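You operate a simulated robot arm through the tools that you are given. There is no shell and no other tool. Be economical: measure what you need, move in short steps, check, and stop when the job is done.

Carry out the task below with a simulated robot arm. There is one attempt and no reset: what you move stays moved.

TASK
Push the tray of the tinting machine shut.

It is judged by the outcome, as a careful person would: the job done as asked, and still so three seconds after it is handed in. It fails if anything else is knocked over, pushed out of place, dropped, spilled or broken.

THE ROBOT
A 6-joint arm with a two-finger parallel gripper, fixed in place. Base frame: the origin is at the foot of the arm, x ahead of it, y to its left, z up; the work surface is at about z = 0.005. Lengths are in m, angles in degrees, forces in N, time in s.
With the tool pointing down near the work surface it reaches from about 0.18 to 0.46 m from the base axis. Its first joint turns from -70.0 to 70.0 degrees. Payload 1.9 kg.
Tool frame: the origin (TCP) lies between the finger pads and is the grasp point; the fingertips stand 0.023 m ahead of it; z points along the fingers, y is the line along which they close. The gripper opens to 0.094 m. The fingers are 0.038 m wide and 0.01 m thick; the gripper's body (0.054 by 0.096 m) begins 0.039 m behind the TCP.
Orientation is that of the tool frame in the base frame, as [roll, pitch, yaw] about the fixed x, y, z axes, in that order (R = Rz(yaw) Ry(pitch) Rx(roll)). With the fingers straight down and closing along the base's y, the tool's x points along the base's -x, its y along +y and its z along -z.

THE INTERFACE
- The arm moves only by the tool play_rows. Its argument "rows" is one flat list of numbers, 7 for each row, row after row: the closure in counts, from 0 (fully open) to 255 (shut), then the shift along the tool's x, y, z in m, then the turn, a rotation vector about the tool's x, y, z in degrees. In form: [hand, dx, dy, dz, wx, wy, wz, hand, dx, dy, dz, wx, wy, wz, ...]. A call has 1 to 8 rows; each row shifts and turns the commanded pose from where the row before left it, along the tool's axes as they then stand. A row lasts 0.2 s, in which the tool goes at most 0.05 m and 8.6 degrees; a call with a longer step from one row to the next is refused whole, and so is a gripper value outside its range. A pose out of reach is approached as far as the arm can. The call stops where the force on the tool passes 40 N (or 10 N more than at its start, if that is more) or the arm is blocked; 0.2 s more then pass. The fingers move at their own pace (about 0.108 m/s each) and stop on an object; they squeeze with about 20 N. The grip force told is the motor's: it shows also when the fingers shut on nothing. Time passes only in rows, and 0.2 s behind the last, so rows that do not move let the fingers close. It gives the time, the measured TCP pose, the force on the tool (base axes), the opening and the grip force at its end, in the units of the frame above (readings bear some noise).
- Cameras (640 x 400 px; columns grow to the right, rows downward): "scene" is fixed at [0.0346, 0.2803, 0.4362]; the picture's right is [-0.96, -0.26, 0.00], its down [-0.11, 0.41, -0.91] and it looks along [0.24, -0.87, -0.42] (base axes); focal length 363 px, centre (320, 200). "wrist" rides on the gripper at [-0.039, 0, -0.044] in the tool frame; the picture's right is [0.00, -1.00, 0.00], its down [0.97, 0.00, -0.24] and it looks along [0.24, 0.00, 0.97] (tool axes); focal length 218 px, centre (320, 200).
- camera(camera): a new picture of that camera. No time passes.
- pixel_to_xyz(camera, pixels): for up to 12 pixels [column, row] of the newest picture of that camera ("zoom" is the newest enlarged one), the place [x, y, z] in the base frame of the surface seen there, good to about 0.002 m, but the place of the scene camera against the robot may be out by one fixed shift of up to 0.025 m in any direction. No time passes.
- inspect(camera, box): a new picture of the part [left, top, right, bottom] of that camera's present view, enlarged. No time passes.
- finish_job(): hands the job in; it is judged then, once.

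Work in short steps. Measure before you move; look again where a grasp or a placing could have gone wrong, and mend it. You have 60 turns and 30 pictures in all, those below and enlarged ones among them. Open the gripper and draw the arm clear of the work before you hand the job in, unless the task says otherwise; then end with one line.

The tools are called after "Request:" as a command line: name --argument value ..., lists and objects as JSON in quotes. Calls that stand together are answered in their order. play_rows: Moves the arm, as the interface text tells. Its arguments: {"type":"object","properties":{"rows":{"type":"array","items":{"type":"number"}}},"required":["rows"]} The other tools are called the same way: camera (camera) takes a picture; pixel_to_xyz (camera, pixels) gives the place of the surface under pixels of a picture; inspect (camera, box) takes an enlarged picture of a part of a camera's view; finish_job () hands the job in.

At the start:

```text
time_s: 0.0
eef_pos: [0.2609, -0.1213, 0.2992]
orientation: [-180.0, 0.1, 180.0]
ft_force: [-0.5, 0.6, -0.2]
gripper_width: 0.0939
gripper_force: 0.1
```

scene: 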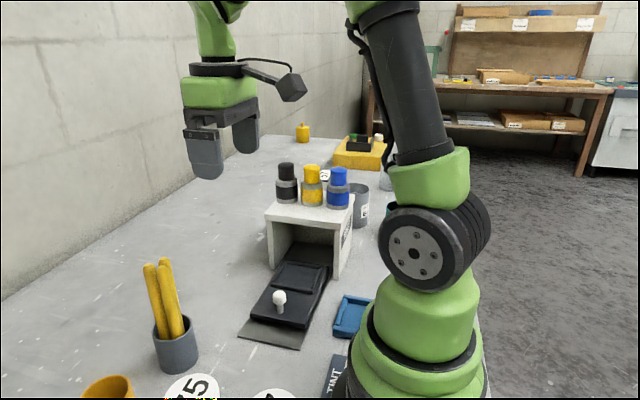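
wrist: 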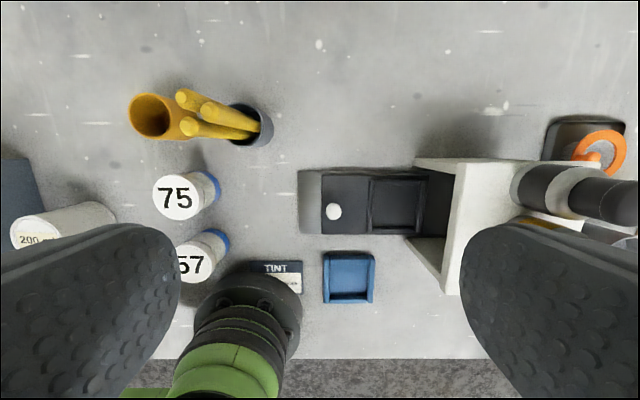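

The tray with its knob sticks out of the white machine (scene about (280,300)). I'll enlarge the view and measure the positions.

Request:
inspect --camera "scene" --box '[220, 150, 420, 360]'

Request:
pixel_to_xyz --camera "wrist" --pixels '[[333, 211], [303, 200], [312, 175], [312, 230], [325, 176], [325, 230], [395, 205], [440, 205], [372, 205], [350, 185], [455, 175], [447, 285]]'

Request:
inspect --camera "wrist" --box '[280, 140, 480, 300]'

Request:
pixel_to_xyz --camera "scene" --pixels '[[279, 296], [279, 308], [260, 310], [300, 320], [270, 340], [300, 275], [270, 215], [340, 222], [275, 260]]'

```text
1.90 times, centred on (320, 255) of scene
```

zoom: 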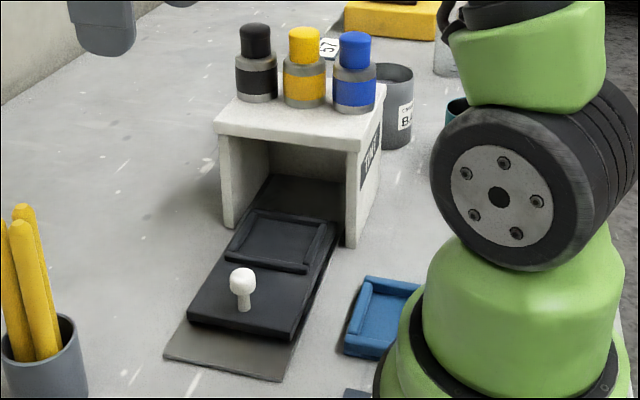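

```text
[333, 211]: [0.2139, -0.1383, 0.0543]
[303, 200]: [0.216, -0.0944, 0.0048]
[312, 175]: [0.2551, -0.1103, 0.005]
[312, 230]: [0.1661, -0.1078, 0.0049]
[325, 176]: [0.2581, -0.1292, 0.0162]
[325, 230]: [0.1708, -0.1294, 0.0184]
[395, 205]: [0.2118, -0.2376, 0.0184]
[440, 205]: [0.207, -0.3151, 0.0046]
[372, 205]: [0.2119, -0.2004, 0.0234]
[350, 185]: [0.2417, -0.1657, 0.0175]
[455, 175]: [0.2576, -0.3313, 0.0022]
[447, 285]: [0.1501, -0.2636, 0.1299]
```

```text
2.50 times, centred on (380, 220) of wrist
```

zoom: 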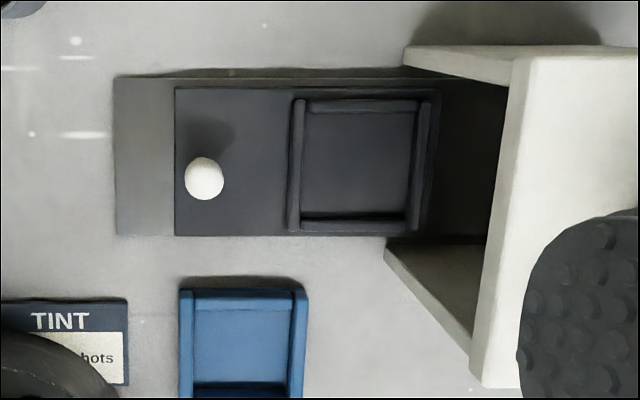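

```text
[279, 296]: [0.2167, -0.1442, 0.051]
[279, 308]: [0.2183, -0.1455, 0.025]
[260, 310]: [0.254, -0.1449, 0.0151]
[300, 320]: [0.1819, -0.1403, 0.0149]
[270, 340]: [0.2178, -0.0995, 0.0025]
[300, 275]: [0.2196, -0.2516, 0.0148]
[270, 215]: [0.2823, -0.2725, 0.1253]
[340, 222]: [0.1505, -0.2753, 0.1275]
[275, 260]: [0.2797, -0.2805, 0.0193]
```

Tray: x 0.17–0.258, front edge y≈-0.125, top z≈0.018; knob at (0.214,-0.139) up to z≈0.055; machine front is y≈-0.264, roof z≈0.13. I'll shut the fingers and turn the tool -90° about its z high up, so the camera is on the +y side.

Request:
play_rows --rows '[255, 0, 0, 0, 0, 0, -8.2, 255, 0, 0, 0, 0, 0, -8.2, 255, 0, 0, 0, 0, 0, -8.2, 255, 0, 0, 0, 0, 0, -8.2, 255, 0, 0, 0, 0, 0, -8.2, 255, 0, 0, 0, 0, 0, -8.2, 255, 0, 0, 0, 0, 0, -8.2, 255, 0, 0, 0, 0, 0, -8.2]'

Request:
play_rows --rows '[255, 0, 0, 0, 0, 0, -8.2, 255, 0, 0, 0, 0, 0, -8.2, 255, 0, 0, 0, 0, 0, -8, 255, -0.01, 0.045, 0, 0, 0, 0, 255, -0.04, 0, 0, 0, 0, 0, 255, 0, 0, 0, 0, 0, 0]'

Request:
camera --camera "scene"

Request:
camera --camera "wrist"

```text
time_s: 1.8
eef_pos: [0.2616, -0.1209, 0.2993]
orientation: [180.0, 0.0, -114.2]
ft_force: [-0.1, 0.6, -0.1]
gripper_width: 0.0
gripper_force: 19.7
```

```text
time_s: 3.2
eef_pos: [0.2158, -0.0702, 0.2986]
orientation: [-179.9, 0.1, -90.1]
ft_force: [-0.3, 0.8, 0.1]
gripper_width: 0.0
gripper_force: 19.9
```

```text
25 pictures are left
```

scene: 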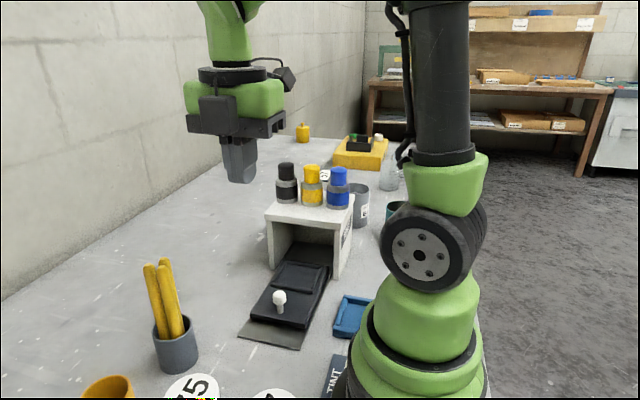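

```text
24 pictures are left
```

wrist: 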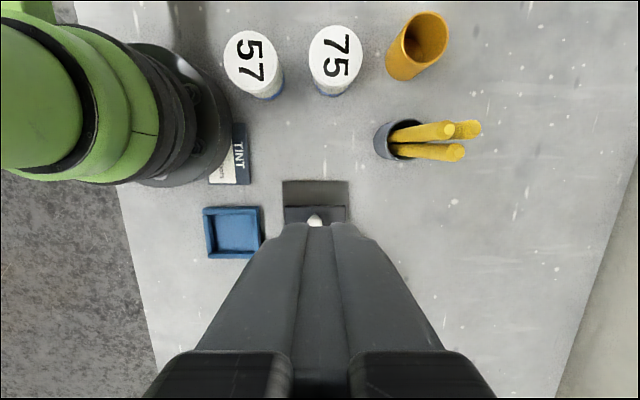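

Orientation is good and the knob lines up with the fingers. I'll measure the pens and the nearby tins before tilting and descending.

Request:
pixel_to_xyz --camera "wrist" --pixels '[[455, 152], [450, 128], [478, 128], [380, 140], [336, 50], [255, 60], [316, 218], [290, 213], [344, 213], [315, 181], [335, 92]]'

```text
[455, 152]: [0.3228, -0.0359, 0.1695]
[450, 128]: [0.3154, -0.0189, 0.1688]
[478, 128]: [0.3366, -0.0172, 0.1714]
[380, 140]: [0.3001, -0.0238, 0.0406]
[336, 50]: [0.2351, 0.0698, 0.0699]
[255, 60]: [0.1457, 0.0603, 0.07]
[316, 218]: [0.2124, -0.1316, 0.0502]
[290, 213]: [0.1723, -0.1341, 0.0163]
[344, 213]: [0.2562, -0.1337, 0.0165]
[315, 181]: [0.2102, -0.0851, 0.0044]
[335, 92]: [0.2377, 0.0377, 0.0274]
```

Pens are at x≥0.30 (z up to 0.17), clear of the gripper. I'll tilt the tool 40° toward -y and descend to about z=0.12.

Request:
play_rows --rows '[255, 0, 0, 0, 0, 8, 0, 255, 0, 0, 0, 0, 8, 0, 255, 0, 0, 0, 0, 8, 0, 255, 0, 0, 0, 0, 8, 0, 255, 0, 0, 0, 0, 8, 0, 255, 0, 0, 0, 0, 0, 0]'

Request:
play_rows --rows '[255, -0.0289, 0, 0.0345, 0, 0, 0, 255, -0.0289, 0, 0.0345, 0, 0, 0, 255, -0.0289, 0, 0.0345, 0, 0, 0, 255, -0.0289, 0, 0.0345, 0, 0, 0, 255, 0, 0, 0, 0, 0, 0]'

Request:
camera --camera "scene"

Request:
camera --camera "wrist"

```text
time_s: 4.6
eef_pos: [0.2161, -0.0703, 0.2992]
orientation: [-180.0, -39.9, -90.0]
ft_force: [-0.7, 0.7, 0.8]
gripper_width: 0.0
gripper_force: 19.7
```

```text
time_s: 5.8
eef_pos: [0.2151, -0.0704, 0.1179]
orientation: [179.9, -40.0, -89.9]
ft_force: [-0.9, -0.4, -0.4]
gripper_width: 0.0001
gripper_force: 19.6
```

```text
23 pictures are left
```

scene: 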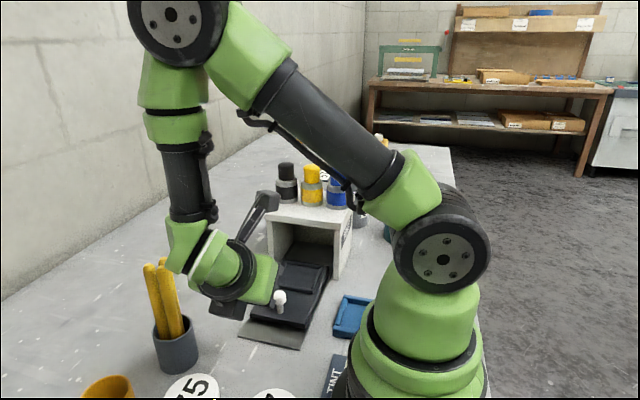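

```text
22 pictures are left
```

wrist: 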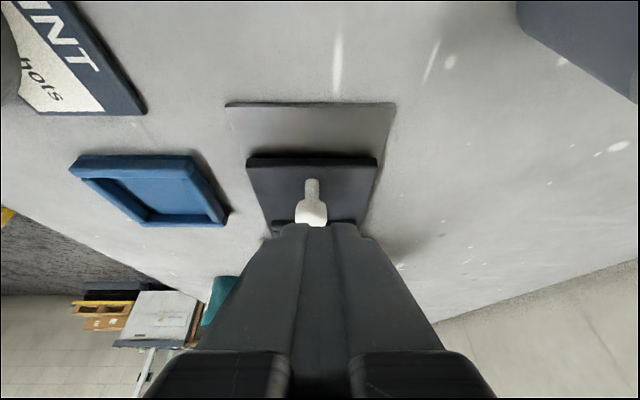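

The wrist stalk with its dark end at (265,200) now projects toward the machine and bottles. I'll measure how close it would come.

Request:
pixel_to_xyz --camera "scene" --pixels '[[265, 200], [273, 194], [268, 205], [240, 238], [287, 165], [286, 190], [312, 170], [280, 207], [348, 188], [300, 207]]'

Request:
inspect --camera "scene" --box '[160, 150, 360, 350]'

```text
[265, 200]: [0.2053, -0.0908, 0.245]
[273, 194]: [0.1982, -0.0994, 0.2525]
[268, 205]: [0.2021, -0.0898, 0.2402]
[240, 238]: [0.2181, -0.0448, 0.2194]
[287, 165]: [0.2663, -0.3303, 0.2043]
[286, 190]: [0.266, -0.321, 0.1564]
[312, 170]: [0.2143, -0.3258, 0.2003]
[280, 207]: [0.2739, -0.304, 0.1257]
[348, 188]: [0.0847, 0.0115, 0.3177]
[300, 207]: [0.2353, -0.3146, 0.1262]
```

```text
2.00 times, centred on (260, 250) of scene
```

zoom: 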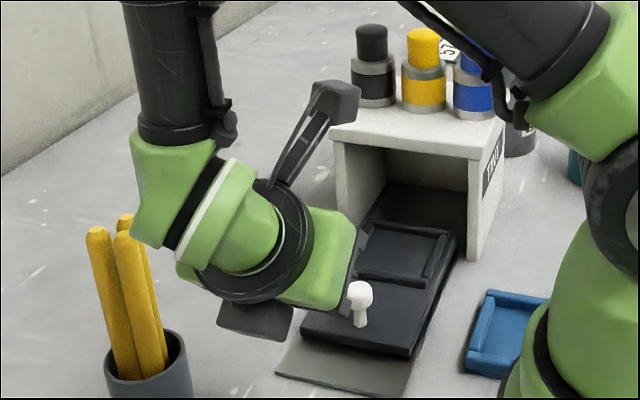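

The stalk leads the TCP by about 0.03 m, so it should stay clear of the bottles (front y≈-0.31). Now I'll check the green wrist joint against the pens for the descent.

Request:
pixel_to_xyz --camera "scene" --pixels '[[168, 265], [170, 240], [178, 271], [190, 265], [200, 280], [212, 300], [165, 265], [150, 268], [178, 325], [240, 310]]'

```text
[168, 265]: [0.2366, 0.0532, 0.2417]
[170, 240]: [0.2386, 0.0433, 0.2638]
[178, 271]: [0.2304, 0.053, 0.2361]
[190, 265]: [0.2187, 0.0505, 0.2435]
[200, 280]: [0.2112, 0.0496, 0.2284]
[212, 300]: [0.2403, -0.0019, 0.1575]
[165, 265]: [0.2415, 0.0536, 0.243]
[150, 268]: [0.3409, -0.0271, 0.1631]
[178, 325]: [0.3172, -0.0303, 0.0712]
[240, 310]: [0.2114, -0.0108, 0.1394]
```

Clearances are fine (wrist x≲0.28, pens x≥0.30, joint above pen tops). I'll descend 0.065 m to knob height, with the lead edge about 3 cm in front of the knob.

Request:
play_rows --rows '[255, -0.0139, 0.002, 0.0166, 0, 0, 0, 255, -0.0139, 0, 0.0166, 0, 0, 0, 255, -0.0139, 0, 0.0166, 0, 0, 0, 255, 0, 0, 0, 0, 0, 0]'

Request:
camera --camera "wrist"

Request:
camera --camera "scene"

```text
time_s: 6.8
eef_pos: [0.214, -0.0714, 0.054]
orientation: [-179.9, -40.0, -90.1]
ft_force: [0.1, 0.2, 0.8]
gripper_width: 0.0
gripper_force: 19.8
```

```text
20 pictures are left
```

wrist: 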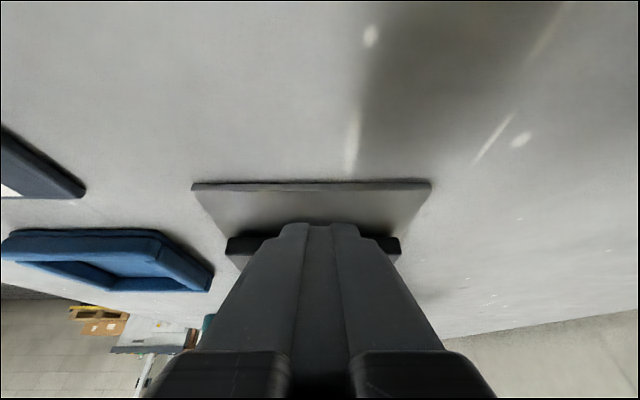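

```text
19 pictures are left
```

scene: 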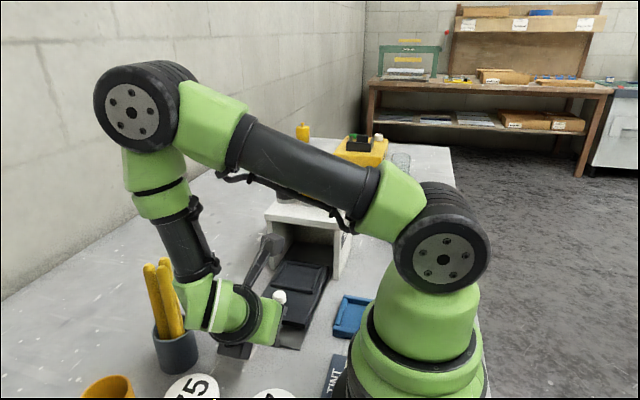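

In position. Before pushing, I'll check the height of the upper arm link and the lower wrist link relative to bottles and pens.

Request:
pixel_to_xyz --camera "scene" --pixels '[[370, 195], [300, 165], [240, 140], [200, 115], [135, 110], [160, 200], [190, 250], [185, 300], [180, 290], [275, 240], [340, 205], [240, 178]]'

```text
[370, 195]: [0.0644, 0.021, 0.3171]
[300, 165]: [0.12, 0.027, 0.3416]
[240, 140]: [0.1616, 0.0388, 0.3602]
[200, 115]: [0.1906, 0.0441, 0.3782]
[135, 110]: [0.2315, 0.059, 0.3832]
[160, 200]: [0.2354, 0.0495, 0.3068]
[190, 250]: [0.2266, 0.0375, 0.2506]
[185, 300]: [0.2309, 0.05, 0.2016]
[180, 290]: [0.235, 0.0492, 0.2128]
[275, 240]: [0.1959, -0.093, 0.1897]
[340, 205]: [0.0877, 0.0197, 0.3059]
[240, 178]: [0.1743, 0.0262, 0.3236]
```

All links are high (z>0.3) over the bench. I'll advance 0.05 m toward -y to meet the knob and start the push.

Request:
play_rows --rows '[255, 0.0077, 0, 0.0064, 0, 0, 0, 255, 0.0077, 0, 0.0064, 0, 0, 0, 255, 0.0077, 0, 0.0064, 0, 0, 0, 255, 0.0077, 0, 0.0064, 0, 0, 0, 255, 0.0077, 0, 0.0064, 0, 0, 0, 255, 0, 0, 0, 0, 0, 0]'

Request:
camera --camera "scene"

```text
time_s: 8.2
eef_pos: [0.2147, -0.1205, 0.0559]
orientation: [-179.8, -40.1, -90.2]
ft_force: [-0.5, 0.7, -1.4]
gripper_width: 0.0
gripper_force: 20.2
```

```text
18 pictures are left
```

scene: 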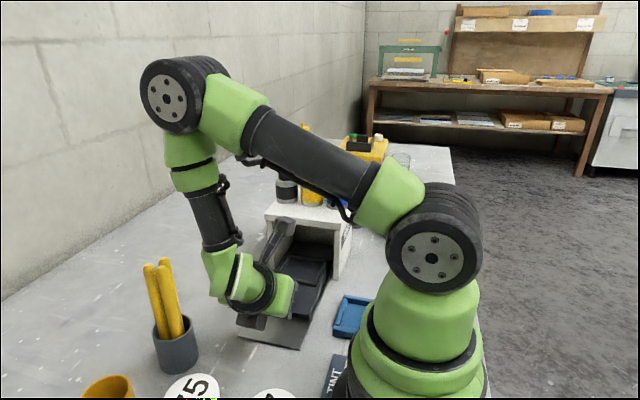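

The TCP is at y=-0.1205 with little force; I'll check whether the tray moved.

Request:
inspect --camera "scene" --box '[230, 200, 370, 360]'

Request:
camera --camera "wrist"

```text
2.50 times, centred on (300, 280) of scene
```

zoom: 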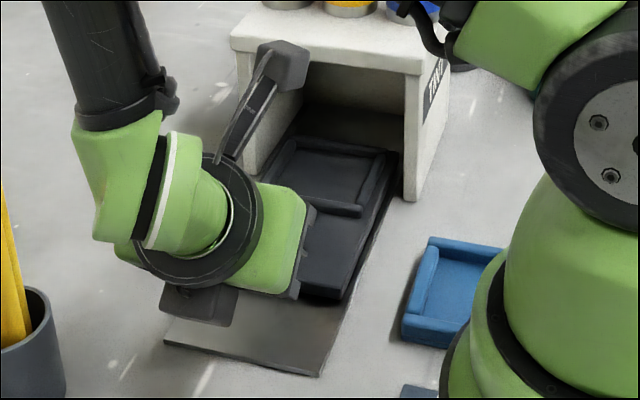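

```text
16 pictures are left
```

wrist: 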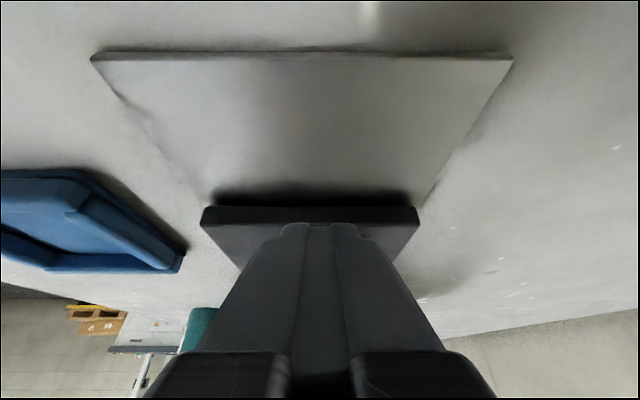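

The tray has slid in with the knob (its front edge is well back from the plate edge). I'll push another 0.05 m, in small steps.

Request:
play_rows --rows '[255, 0.0064, 0, 0.0074, 0, 0, 0, 255, 0.0077, 0, 0.0064, 0, 0, 0, 255, 0.0077, 0, 0.0064, 0, 0, 0, 255, 0.0077, 0, 0.0064, 0, 0, 0, 255, 0.0077, 0, 0.0064, 0, 0, 0, 255, 0, 0, 0, 0, 0, 0]'

Request:
inspect --camera "scene" --box '[200, 150, 370, 360]'

Request:
pixel_to_xyz --camera "wrist" --pixels '[[230, 215], [400, 215], [300, 55]]'

```text
time_s: 9.6
eef_pos: [0.2139, -0.1708, 0.0529]
orientation: [-179.9, -40.1, -90.1]
ft_force: [0.5, 0.4, -0.7]
gripper_width: 0.0
gripper_force: 20.0
```

```text
1.90 times, centred on (285, 255) of scene
```

zoom: 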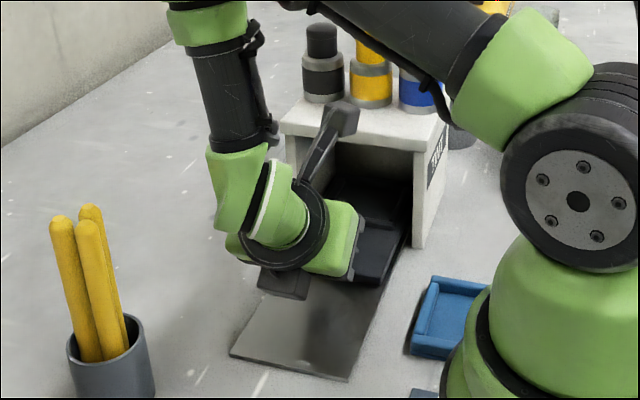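

```text
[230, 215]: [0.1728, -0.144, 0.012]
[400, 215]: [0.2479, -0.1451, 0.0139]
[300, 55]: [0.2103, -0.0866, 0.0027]
```

Sliding freely; tray front is now at y≈-0.194. I'll push 0.04 m more.

Request:
play_rows --rows '[255, 0.0077, 0, 0.0064, 0, 0, 0, 255, 0.0077, 0, 0.0064, 0, 0, 0, 255, 0.0077, 0, 0.0064, 0, 0, 0, 255, 0.0077, 0, 0.0064, 0, 0, 0, 255, 0, 0, 0, 0, 0, 0]'

Request:
inspect --camera "scene" --box '[200, 150, 370, 360]'

Request:
camera --camera "wrist"

```text
time_s: 10.2
eef_pos: [0.2137, -0.1848, 0.0531]
orientation: [179.5, -39.5, -89.1]
ft_force: [0.4, 10.2, 2.9]
gripper_width: 0.0
gripper_force: 19.8
stopped in row 3: the force on the tool passed its limit (the readings are from after the stop); the commanded pose is now the measured one
```

```text
1.90 times, centred on (285, 255) of scene
```

zoom: 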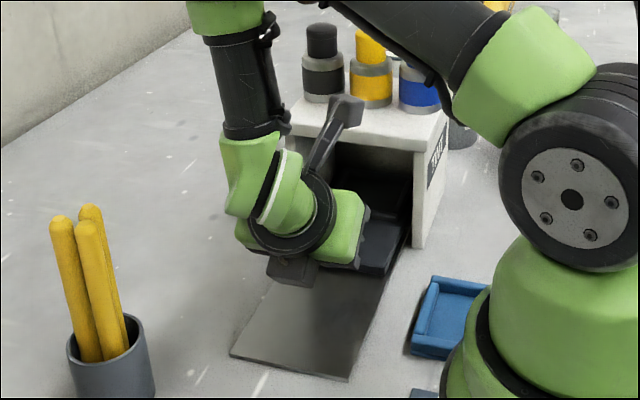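

```text
13 pictures are left
```

wrist: 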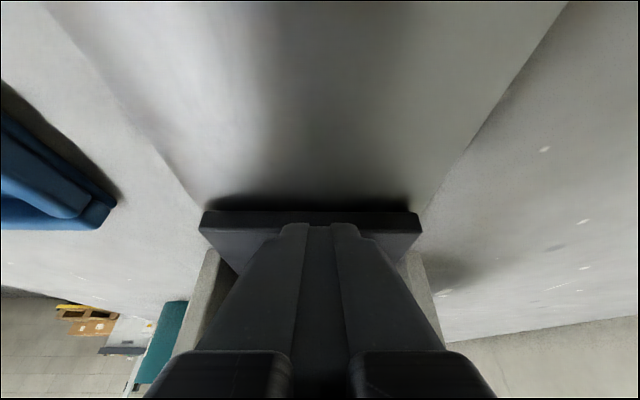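

It stopped with force +y at TCP y=-0.185 (tray front ≈-0.208). I'll back off and look to see whether that's the end stop and whether the machine stayed put.

Request:
play_rows --rows '[255, -0.0153, 0, -0.0129, 0, 0, 0, 255, -0.023, 0, -0.0193, 0, 0, 0, 255, -0.0306, 0, -0.0257, 0, 0, 0, 255, 0.0257, 0, -0.0306, 0, 0, 0, 255, 0.0257, 0, -0.0306, 0, 0, 0, 255, 0.0257, 0, -0.0306, 0, 0, 0, 255, 0.0257, 0, -0.0306, 0, 0, 0]'

Request:
inspect --camera "scene" --box '[200, 150, 400, 360]'

Request:
camera --camera "wrist"

```text
time_s: 11.8
eef_pos: [0.2147, -0.0962, 0.2134]
orientation: [179.7, -39.6, -89.4]
ft_force: [0.1, -0.2, 0.1]
gripper_width: 0.0
gripper_force: 19.6
```

```text
1.90 times, centred on (300, 255) of scene
```

zoom: 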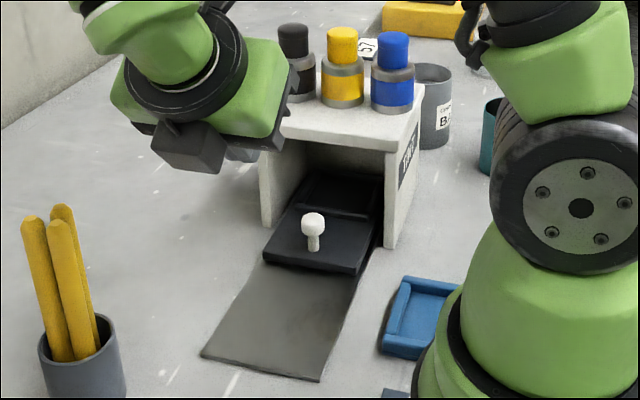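

```text
11 pictures are left
```

wrist: 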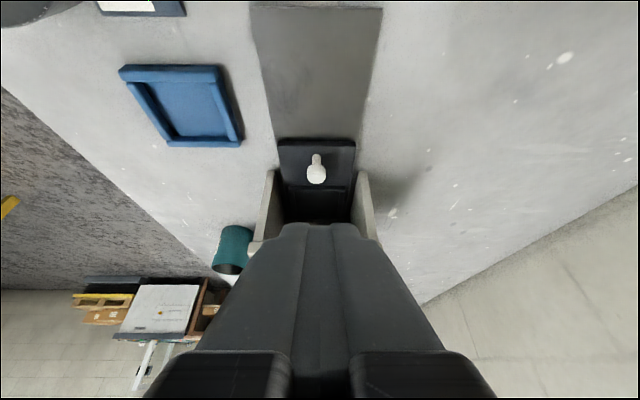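

Tray moved in about 0.083 m with its knob still outside the machine. I need to tell a hard end stop from an obstruction, so I'll measure and open the fingers to see into the machine.

Request:
pixel_to_xyz --camera "wrist" --pixels '[[290, 143], [345, 143], [316, 175], [316, 190], [316, 205], [316, 218], [266, 200], [368, 200], [315, 15]]'

Request:
play_rows --rows '[0, -0.03, 0, -0.02, 0, 0, 0, 0, -0.0321, 0, 0.0383, 0, 8, 0, 0, 0, 0, 0, 0, 8, 0, 0, 0, 0, 0, 0, 0, 0]'

Request:
inspect --camera "wrist" --box '[220, 120, 420, 300]'

```text
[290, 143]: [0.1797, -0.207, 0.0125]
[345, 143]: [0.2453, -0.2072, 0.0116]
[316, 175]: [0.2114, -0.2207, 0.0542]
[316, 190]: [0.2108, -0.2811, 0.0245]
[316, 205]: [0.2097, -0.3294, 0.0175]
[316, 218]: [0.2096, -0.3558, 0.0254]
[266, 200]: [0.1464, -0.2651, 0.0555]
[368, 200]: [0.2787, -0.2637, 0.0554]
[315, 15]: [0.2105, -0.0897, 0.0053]
```

```text
time_s: 12.8
eef_pos: [0.2137, -0.0606, 0.1599]
orientation: [179.6, -55.8, -89.2]
ft_force: [0.6, 0.2, -0.1]
gripper_width: 0.094
gripper_force: 0.1
```

```text
2.22 times, centred on (320, 210) of wrist
```

zoom: 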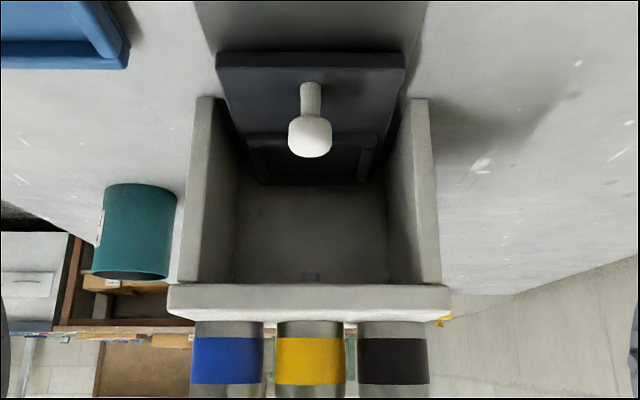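

I can see inside: the tray's rear rim appears to meet the machine's back wall. Measuring that gap.

Request:
pixel_to_xyz --camera "zoom" --pixels '[[275, 140], [275, 150], [275, 165], [275, 172], [275, 180], [275, 186], [275, 195], [275, 220], [360, 175], [360, 190], [310, 275], [310, 62]]'

Request:
inspect --camera "wrist" --box '[285, 170, 355, 215]'

```text
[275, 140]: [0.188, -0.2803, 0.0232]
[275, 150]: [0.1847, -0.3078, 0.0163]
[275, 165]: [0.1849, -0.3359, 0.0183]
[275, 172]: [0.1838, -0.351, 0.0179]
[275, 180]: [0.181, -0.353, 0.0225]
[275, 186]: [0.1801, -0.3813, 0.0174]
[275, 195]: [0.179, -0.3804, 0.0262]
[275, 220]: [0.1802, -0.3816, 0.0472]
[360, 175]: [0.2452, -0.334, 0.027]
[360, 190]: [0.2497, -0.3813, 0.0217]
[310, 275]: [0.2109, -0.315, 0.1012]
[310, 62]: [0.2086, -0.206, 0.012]
```

```text
8.89 times, centred on (320, 192) of wrist
```

zoom: 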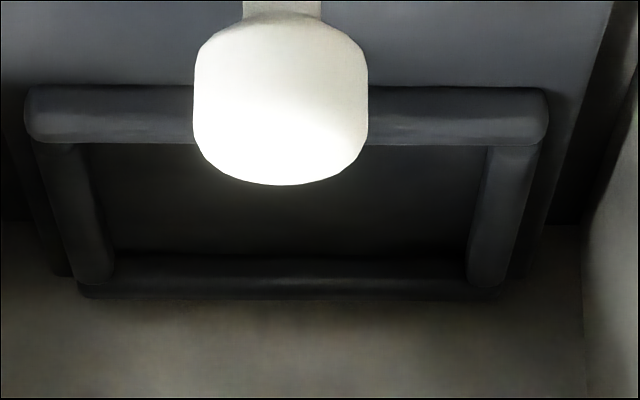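

The machine hasn't moved (front still y≈-0.264), but a gap of roughly 1 cm may remain to the back wall. I'll push again slowly to confirm it's really at its stop.

Request:
play_rows --rows '[255, 0, 0, 0, 0, -8, 0, 255, 0, 0, 0, 0, -8, 0, 255, -0.0231, 0, 0.0276, 0, 0, 0, 255, -0.0231, 0, 0.0276, 0, 0, 0, 255, -0.0225, 0, 0.0268, 0, 0, 0, 255, 0, 0, 0, 0, 0, 0]'

Request:
play_rows --rows '[255, 0.0153, 0, 0.0129, 0, 0, 0, 255, 0.0153, 0, 0.0129, 0, 0, 0, 255, 0.0153, 0, 0.0129, 0, 0, 0, 255, 0.0153, 0, 0.0129, 0, 0, 0, 255, 0.0153, 0, 0.0129, 0, 0, 0, 255, 0.0077, 0, 0.0064, 0, 0, 0, 255, 0, 0, 0, 0, 0, 0]'

```text
time_s: 14.2
eef_pos: [0.2133, -0.0597, 0.0501]
orientation: [179.7, -39.6, -89.4]
ft_force: [0.1, 0.2, -0.2]
gripper_width: 0.0
gripper_force: 20.2
```

```text
time_s: 15.8
eef_pos: [0.2144, -0.1717, 0.0511]
orientation: [179.7, -39.7, -89.4]
ft_force: [0.7, 0.6, -0.1]
gripper_width: 0.0002
gripper_force: 19.9
```

Now in slow 2–3 mm steps, watching force against position.

Request:
play_rows --rows '[255, 0.0046, 0, 0.0038, 0, 0, 0, 255, 0.0023, 0, 0.0019, 0, 0, 0, 255, 0.0023, 0, 0.0019, 0, 0, 0, 255, 0, 0, 0, 0, 0, 0]'

Request:
play_rows --rows '[255, 0.0015, 0, 0.0013, 0, 0, 0, 255, 0.0015, 0, 0.0013, 0, 0, 0, 255, 0, 0, 0, 0, 0, 0]'

Request:
play_rows --rows '[255, 0.0015, 0, 0.0013, 0, 0, 0, 255, 0.0015, 0, 0.0013, 0, 0, 0, 255, 0, 0, 0, 0, 0, 0]'

```text
time_s: 16.8
eef_pos: [0.2141, -0.1824, 0.0525]
orientation: [179.7, -39.7, -89.4]
ft_force: [0.7, -0.2, -0.1]
gripper_width: 0.0003
gripper_force: 19.6
```

```text
time_s: 17.6
eef_pos: [0.214, -0.1863, 0.0513]
orientation: [179.5, -39.5, -89.2]
ft_force: [-1.0, 23.7, 10.3]
gripper_width: 0.0002
gripper_force: 20.0
```

```text
time_s: 17.9
eef_pos: [0.2139, -0.1854, 0.0515]
orientation: [179.5, -39.3, -89.0]
ft_force: [0.4, 12.6, 4.9]
gripper_width: 0.0
gripper_force: 19.9
stopped in row 1: the force on the tool passed its limit (the readings are from after the stop); the commanded pose is now the measured one
```

It meets a stiff stop at the same place (y≈-0.185) at 24–40 N, with no further travel, so the tray is at its end stop. I'll draw back, rise, open the gripper and check.

Request:
play_rows --rows '[255, -0.0153, 0, -0.0129, 0, 0, 0, 255, -0.023, 0, -0.0193, 0, 0, 0, 255, -0.0306, 0, -0.0257, 0, 0, 0, 255, 0.0257, 0, -0.0306, 0, 0, 0, 255, 0.0257, 0, -0.0306, 0, 0, 0, 0, 0.0257, 0, -0.0306, 0, 0, 0, 0, 0.0257, 0, -0.0306, 0, 0, 0, 0, 0, 0, 0, 0, 0, 0]'

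Request:
camera --camera "scene"

Request:
camera --camera "wrist"

Request:
pixel_to_xyz --camera "wrist" --pixels '[[290, 143], [345, 143], [266, 200], [368, 200], [316, 190], [316, 205], [316, 215], [316, 220], [316, 225], [300, 215]]'

```text
time_s: 19.7
eef_pos: [0.2139, -0.0986, 0.2122]
orientation: [179.7, -39.4, -89.1]
ft_force: [0.6, -0.1, -0.5]
gripper_width: 0.094
gripper_force: 0.0
```

```text
8 pictures are left
```

scene: 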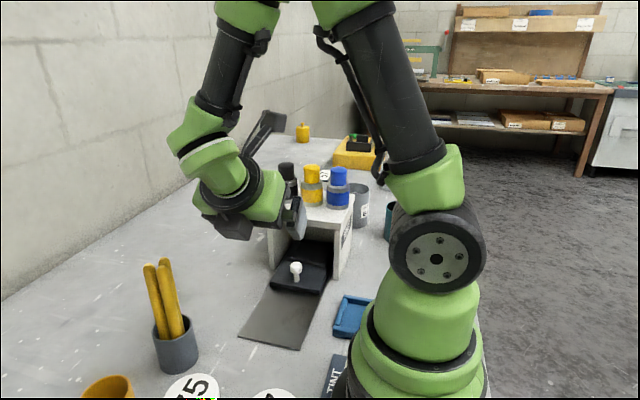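

```text
7 pictures are left
```

wrist: 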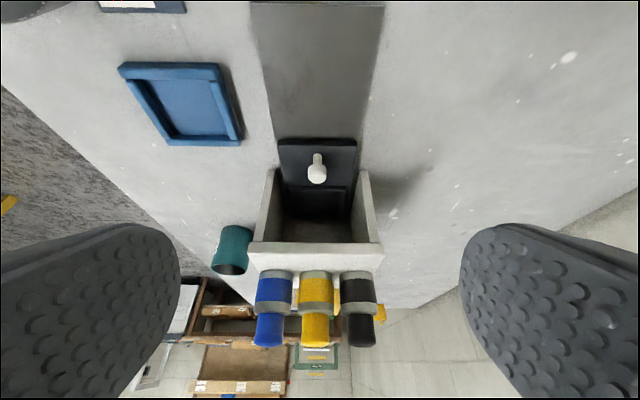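

```text
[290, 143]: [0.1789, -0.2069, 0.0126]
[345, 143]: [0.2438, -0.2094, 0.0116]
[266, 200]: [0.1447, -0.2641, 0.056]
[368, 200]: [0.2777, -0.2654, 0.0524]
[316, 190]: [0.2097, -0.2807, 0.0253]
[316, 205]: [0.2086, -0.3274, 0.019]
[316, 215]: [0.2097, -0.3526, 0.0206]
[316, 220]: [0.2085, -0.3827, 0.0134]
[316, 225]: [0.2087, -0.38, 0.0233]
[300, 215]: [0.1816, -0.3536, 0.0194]
```

Tray front is steady at y≈-0.207 and nothing else moved. One more check: I'll rise 0.10 m to look over the rear rim for anything trapped behind the tray.

Request:
play_rows --rows '[0, 0.0218, 0, -0.026, 0, 0, 0, 0, 0.0218, 0, -0.026, 0, 0, 0, 0, 0.0218, 0, -0.026, 0, 0, 0, 0, 0, 0, 0, 0, 0, 0]'

Request:
inspect --camera "wrist" --box '[270, 120, 370, 220]'

```text
time_s: 20.7
eef_pos: [0.2155, -0.0991, 0.3141]
orientation: [179.5, -39.4, -89.1]
ft_force: [0.0, -0.5, 0.5]
gripper_width: 0.0942
gripper_force: 0.0
```

```text
4.00 times, centred on (320, 170) of wrist
```

zoom: 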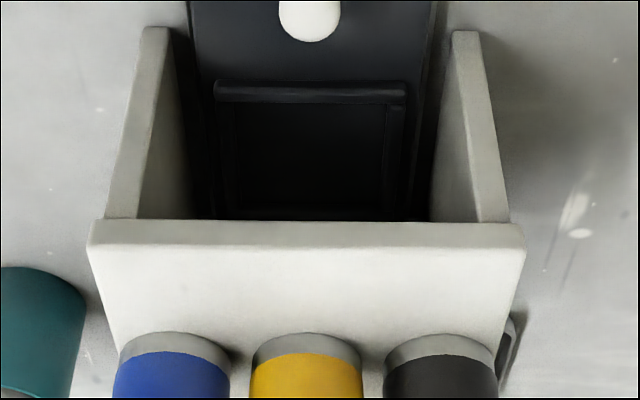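

The roof edge just hides the rear rim; I'll lower 0.035 m for a better line.

Request:
play_rows --rows '[0, -0.0225, 0, 0.0268, 0, 0, 0, 0, 0, 0, 0, 0, 0, 0]'

Request:
inspect --camera "wrist" --box '[285, 160, 355, 230]'

Request:
pixel_to_xyz --camera "zoom" --pixels '[[300, 180], [300, 190], [300, 200], [300, 210], [300, 220], [300, 230], [300, 240], [300, 250], [300, 260], [160, 200], [160, 220], [480, 220]]'

```text
time_s: 21.3
eef_pos: [0.2126, -0.0987, 0.2788]
orientation: [179.5, -39.4, -89.1]
ft_force: [-0.1, -0.4, -0.5]
gripper_width: 0.0938
gripper_force: 0.1
```

```text
5.71 times, centred on (320, 195) of wrist
```

zoom: 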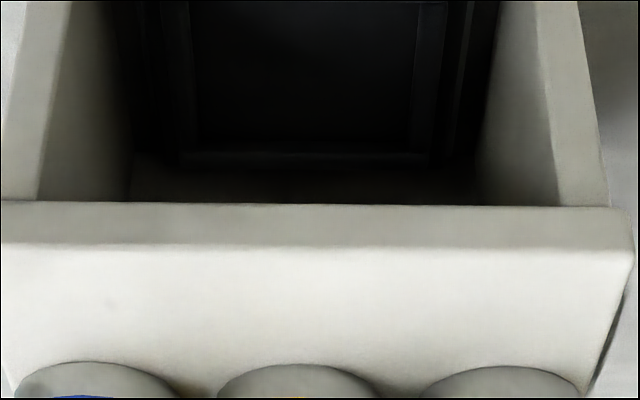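

```text
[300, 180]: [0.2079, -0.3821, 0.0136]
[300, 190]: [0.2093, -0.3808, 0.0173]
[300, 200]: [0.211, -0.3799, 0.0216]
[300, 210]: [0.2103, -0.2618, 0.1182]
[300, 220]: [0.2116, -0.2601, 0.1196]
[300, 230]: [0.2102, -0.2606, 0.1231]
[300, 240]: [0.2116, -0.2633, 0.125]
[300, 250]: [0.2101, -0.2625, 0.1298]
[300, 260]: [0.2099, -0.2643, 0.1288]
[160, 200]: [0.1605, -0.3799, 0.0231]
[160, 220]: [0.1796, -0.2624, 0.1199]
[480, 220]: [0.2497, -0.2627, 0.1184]
```

Nothing is trapped behind the tray. It sits against its stop close to the back wall, the machine and bottles haven't moved, and the arm is clear with the gripper open.

Request:
finish_job

```text
The job is handed in.
```

I pushed the tinting machine's tray in about 8 cm until it hit a firm stop. Its front edge and knob still stick out about 6 cm past the machine's front, but a second slow push found no more travel, so I took this as shut. I saw nothing else moved.
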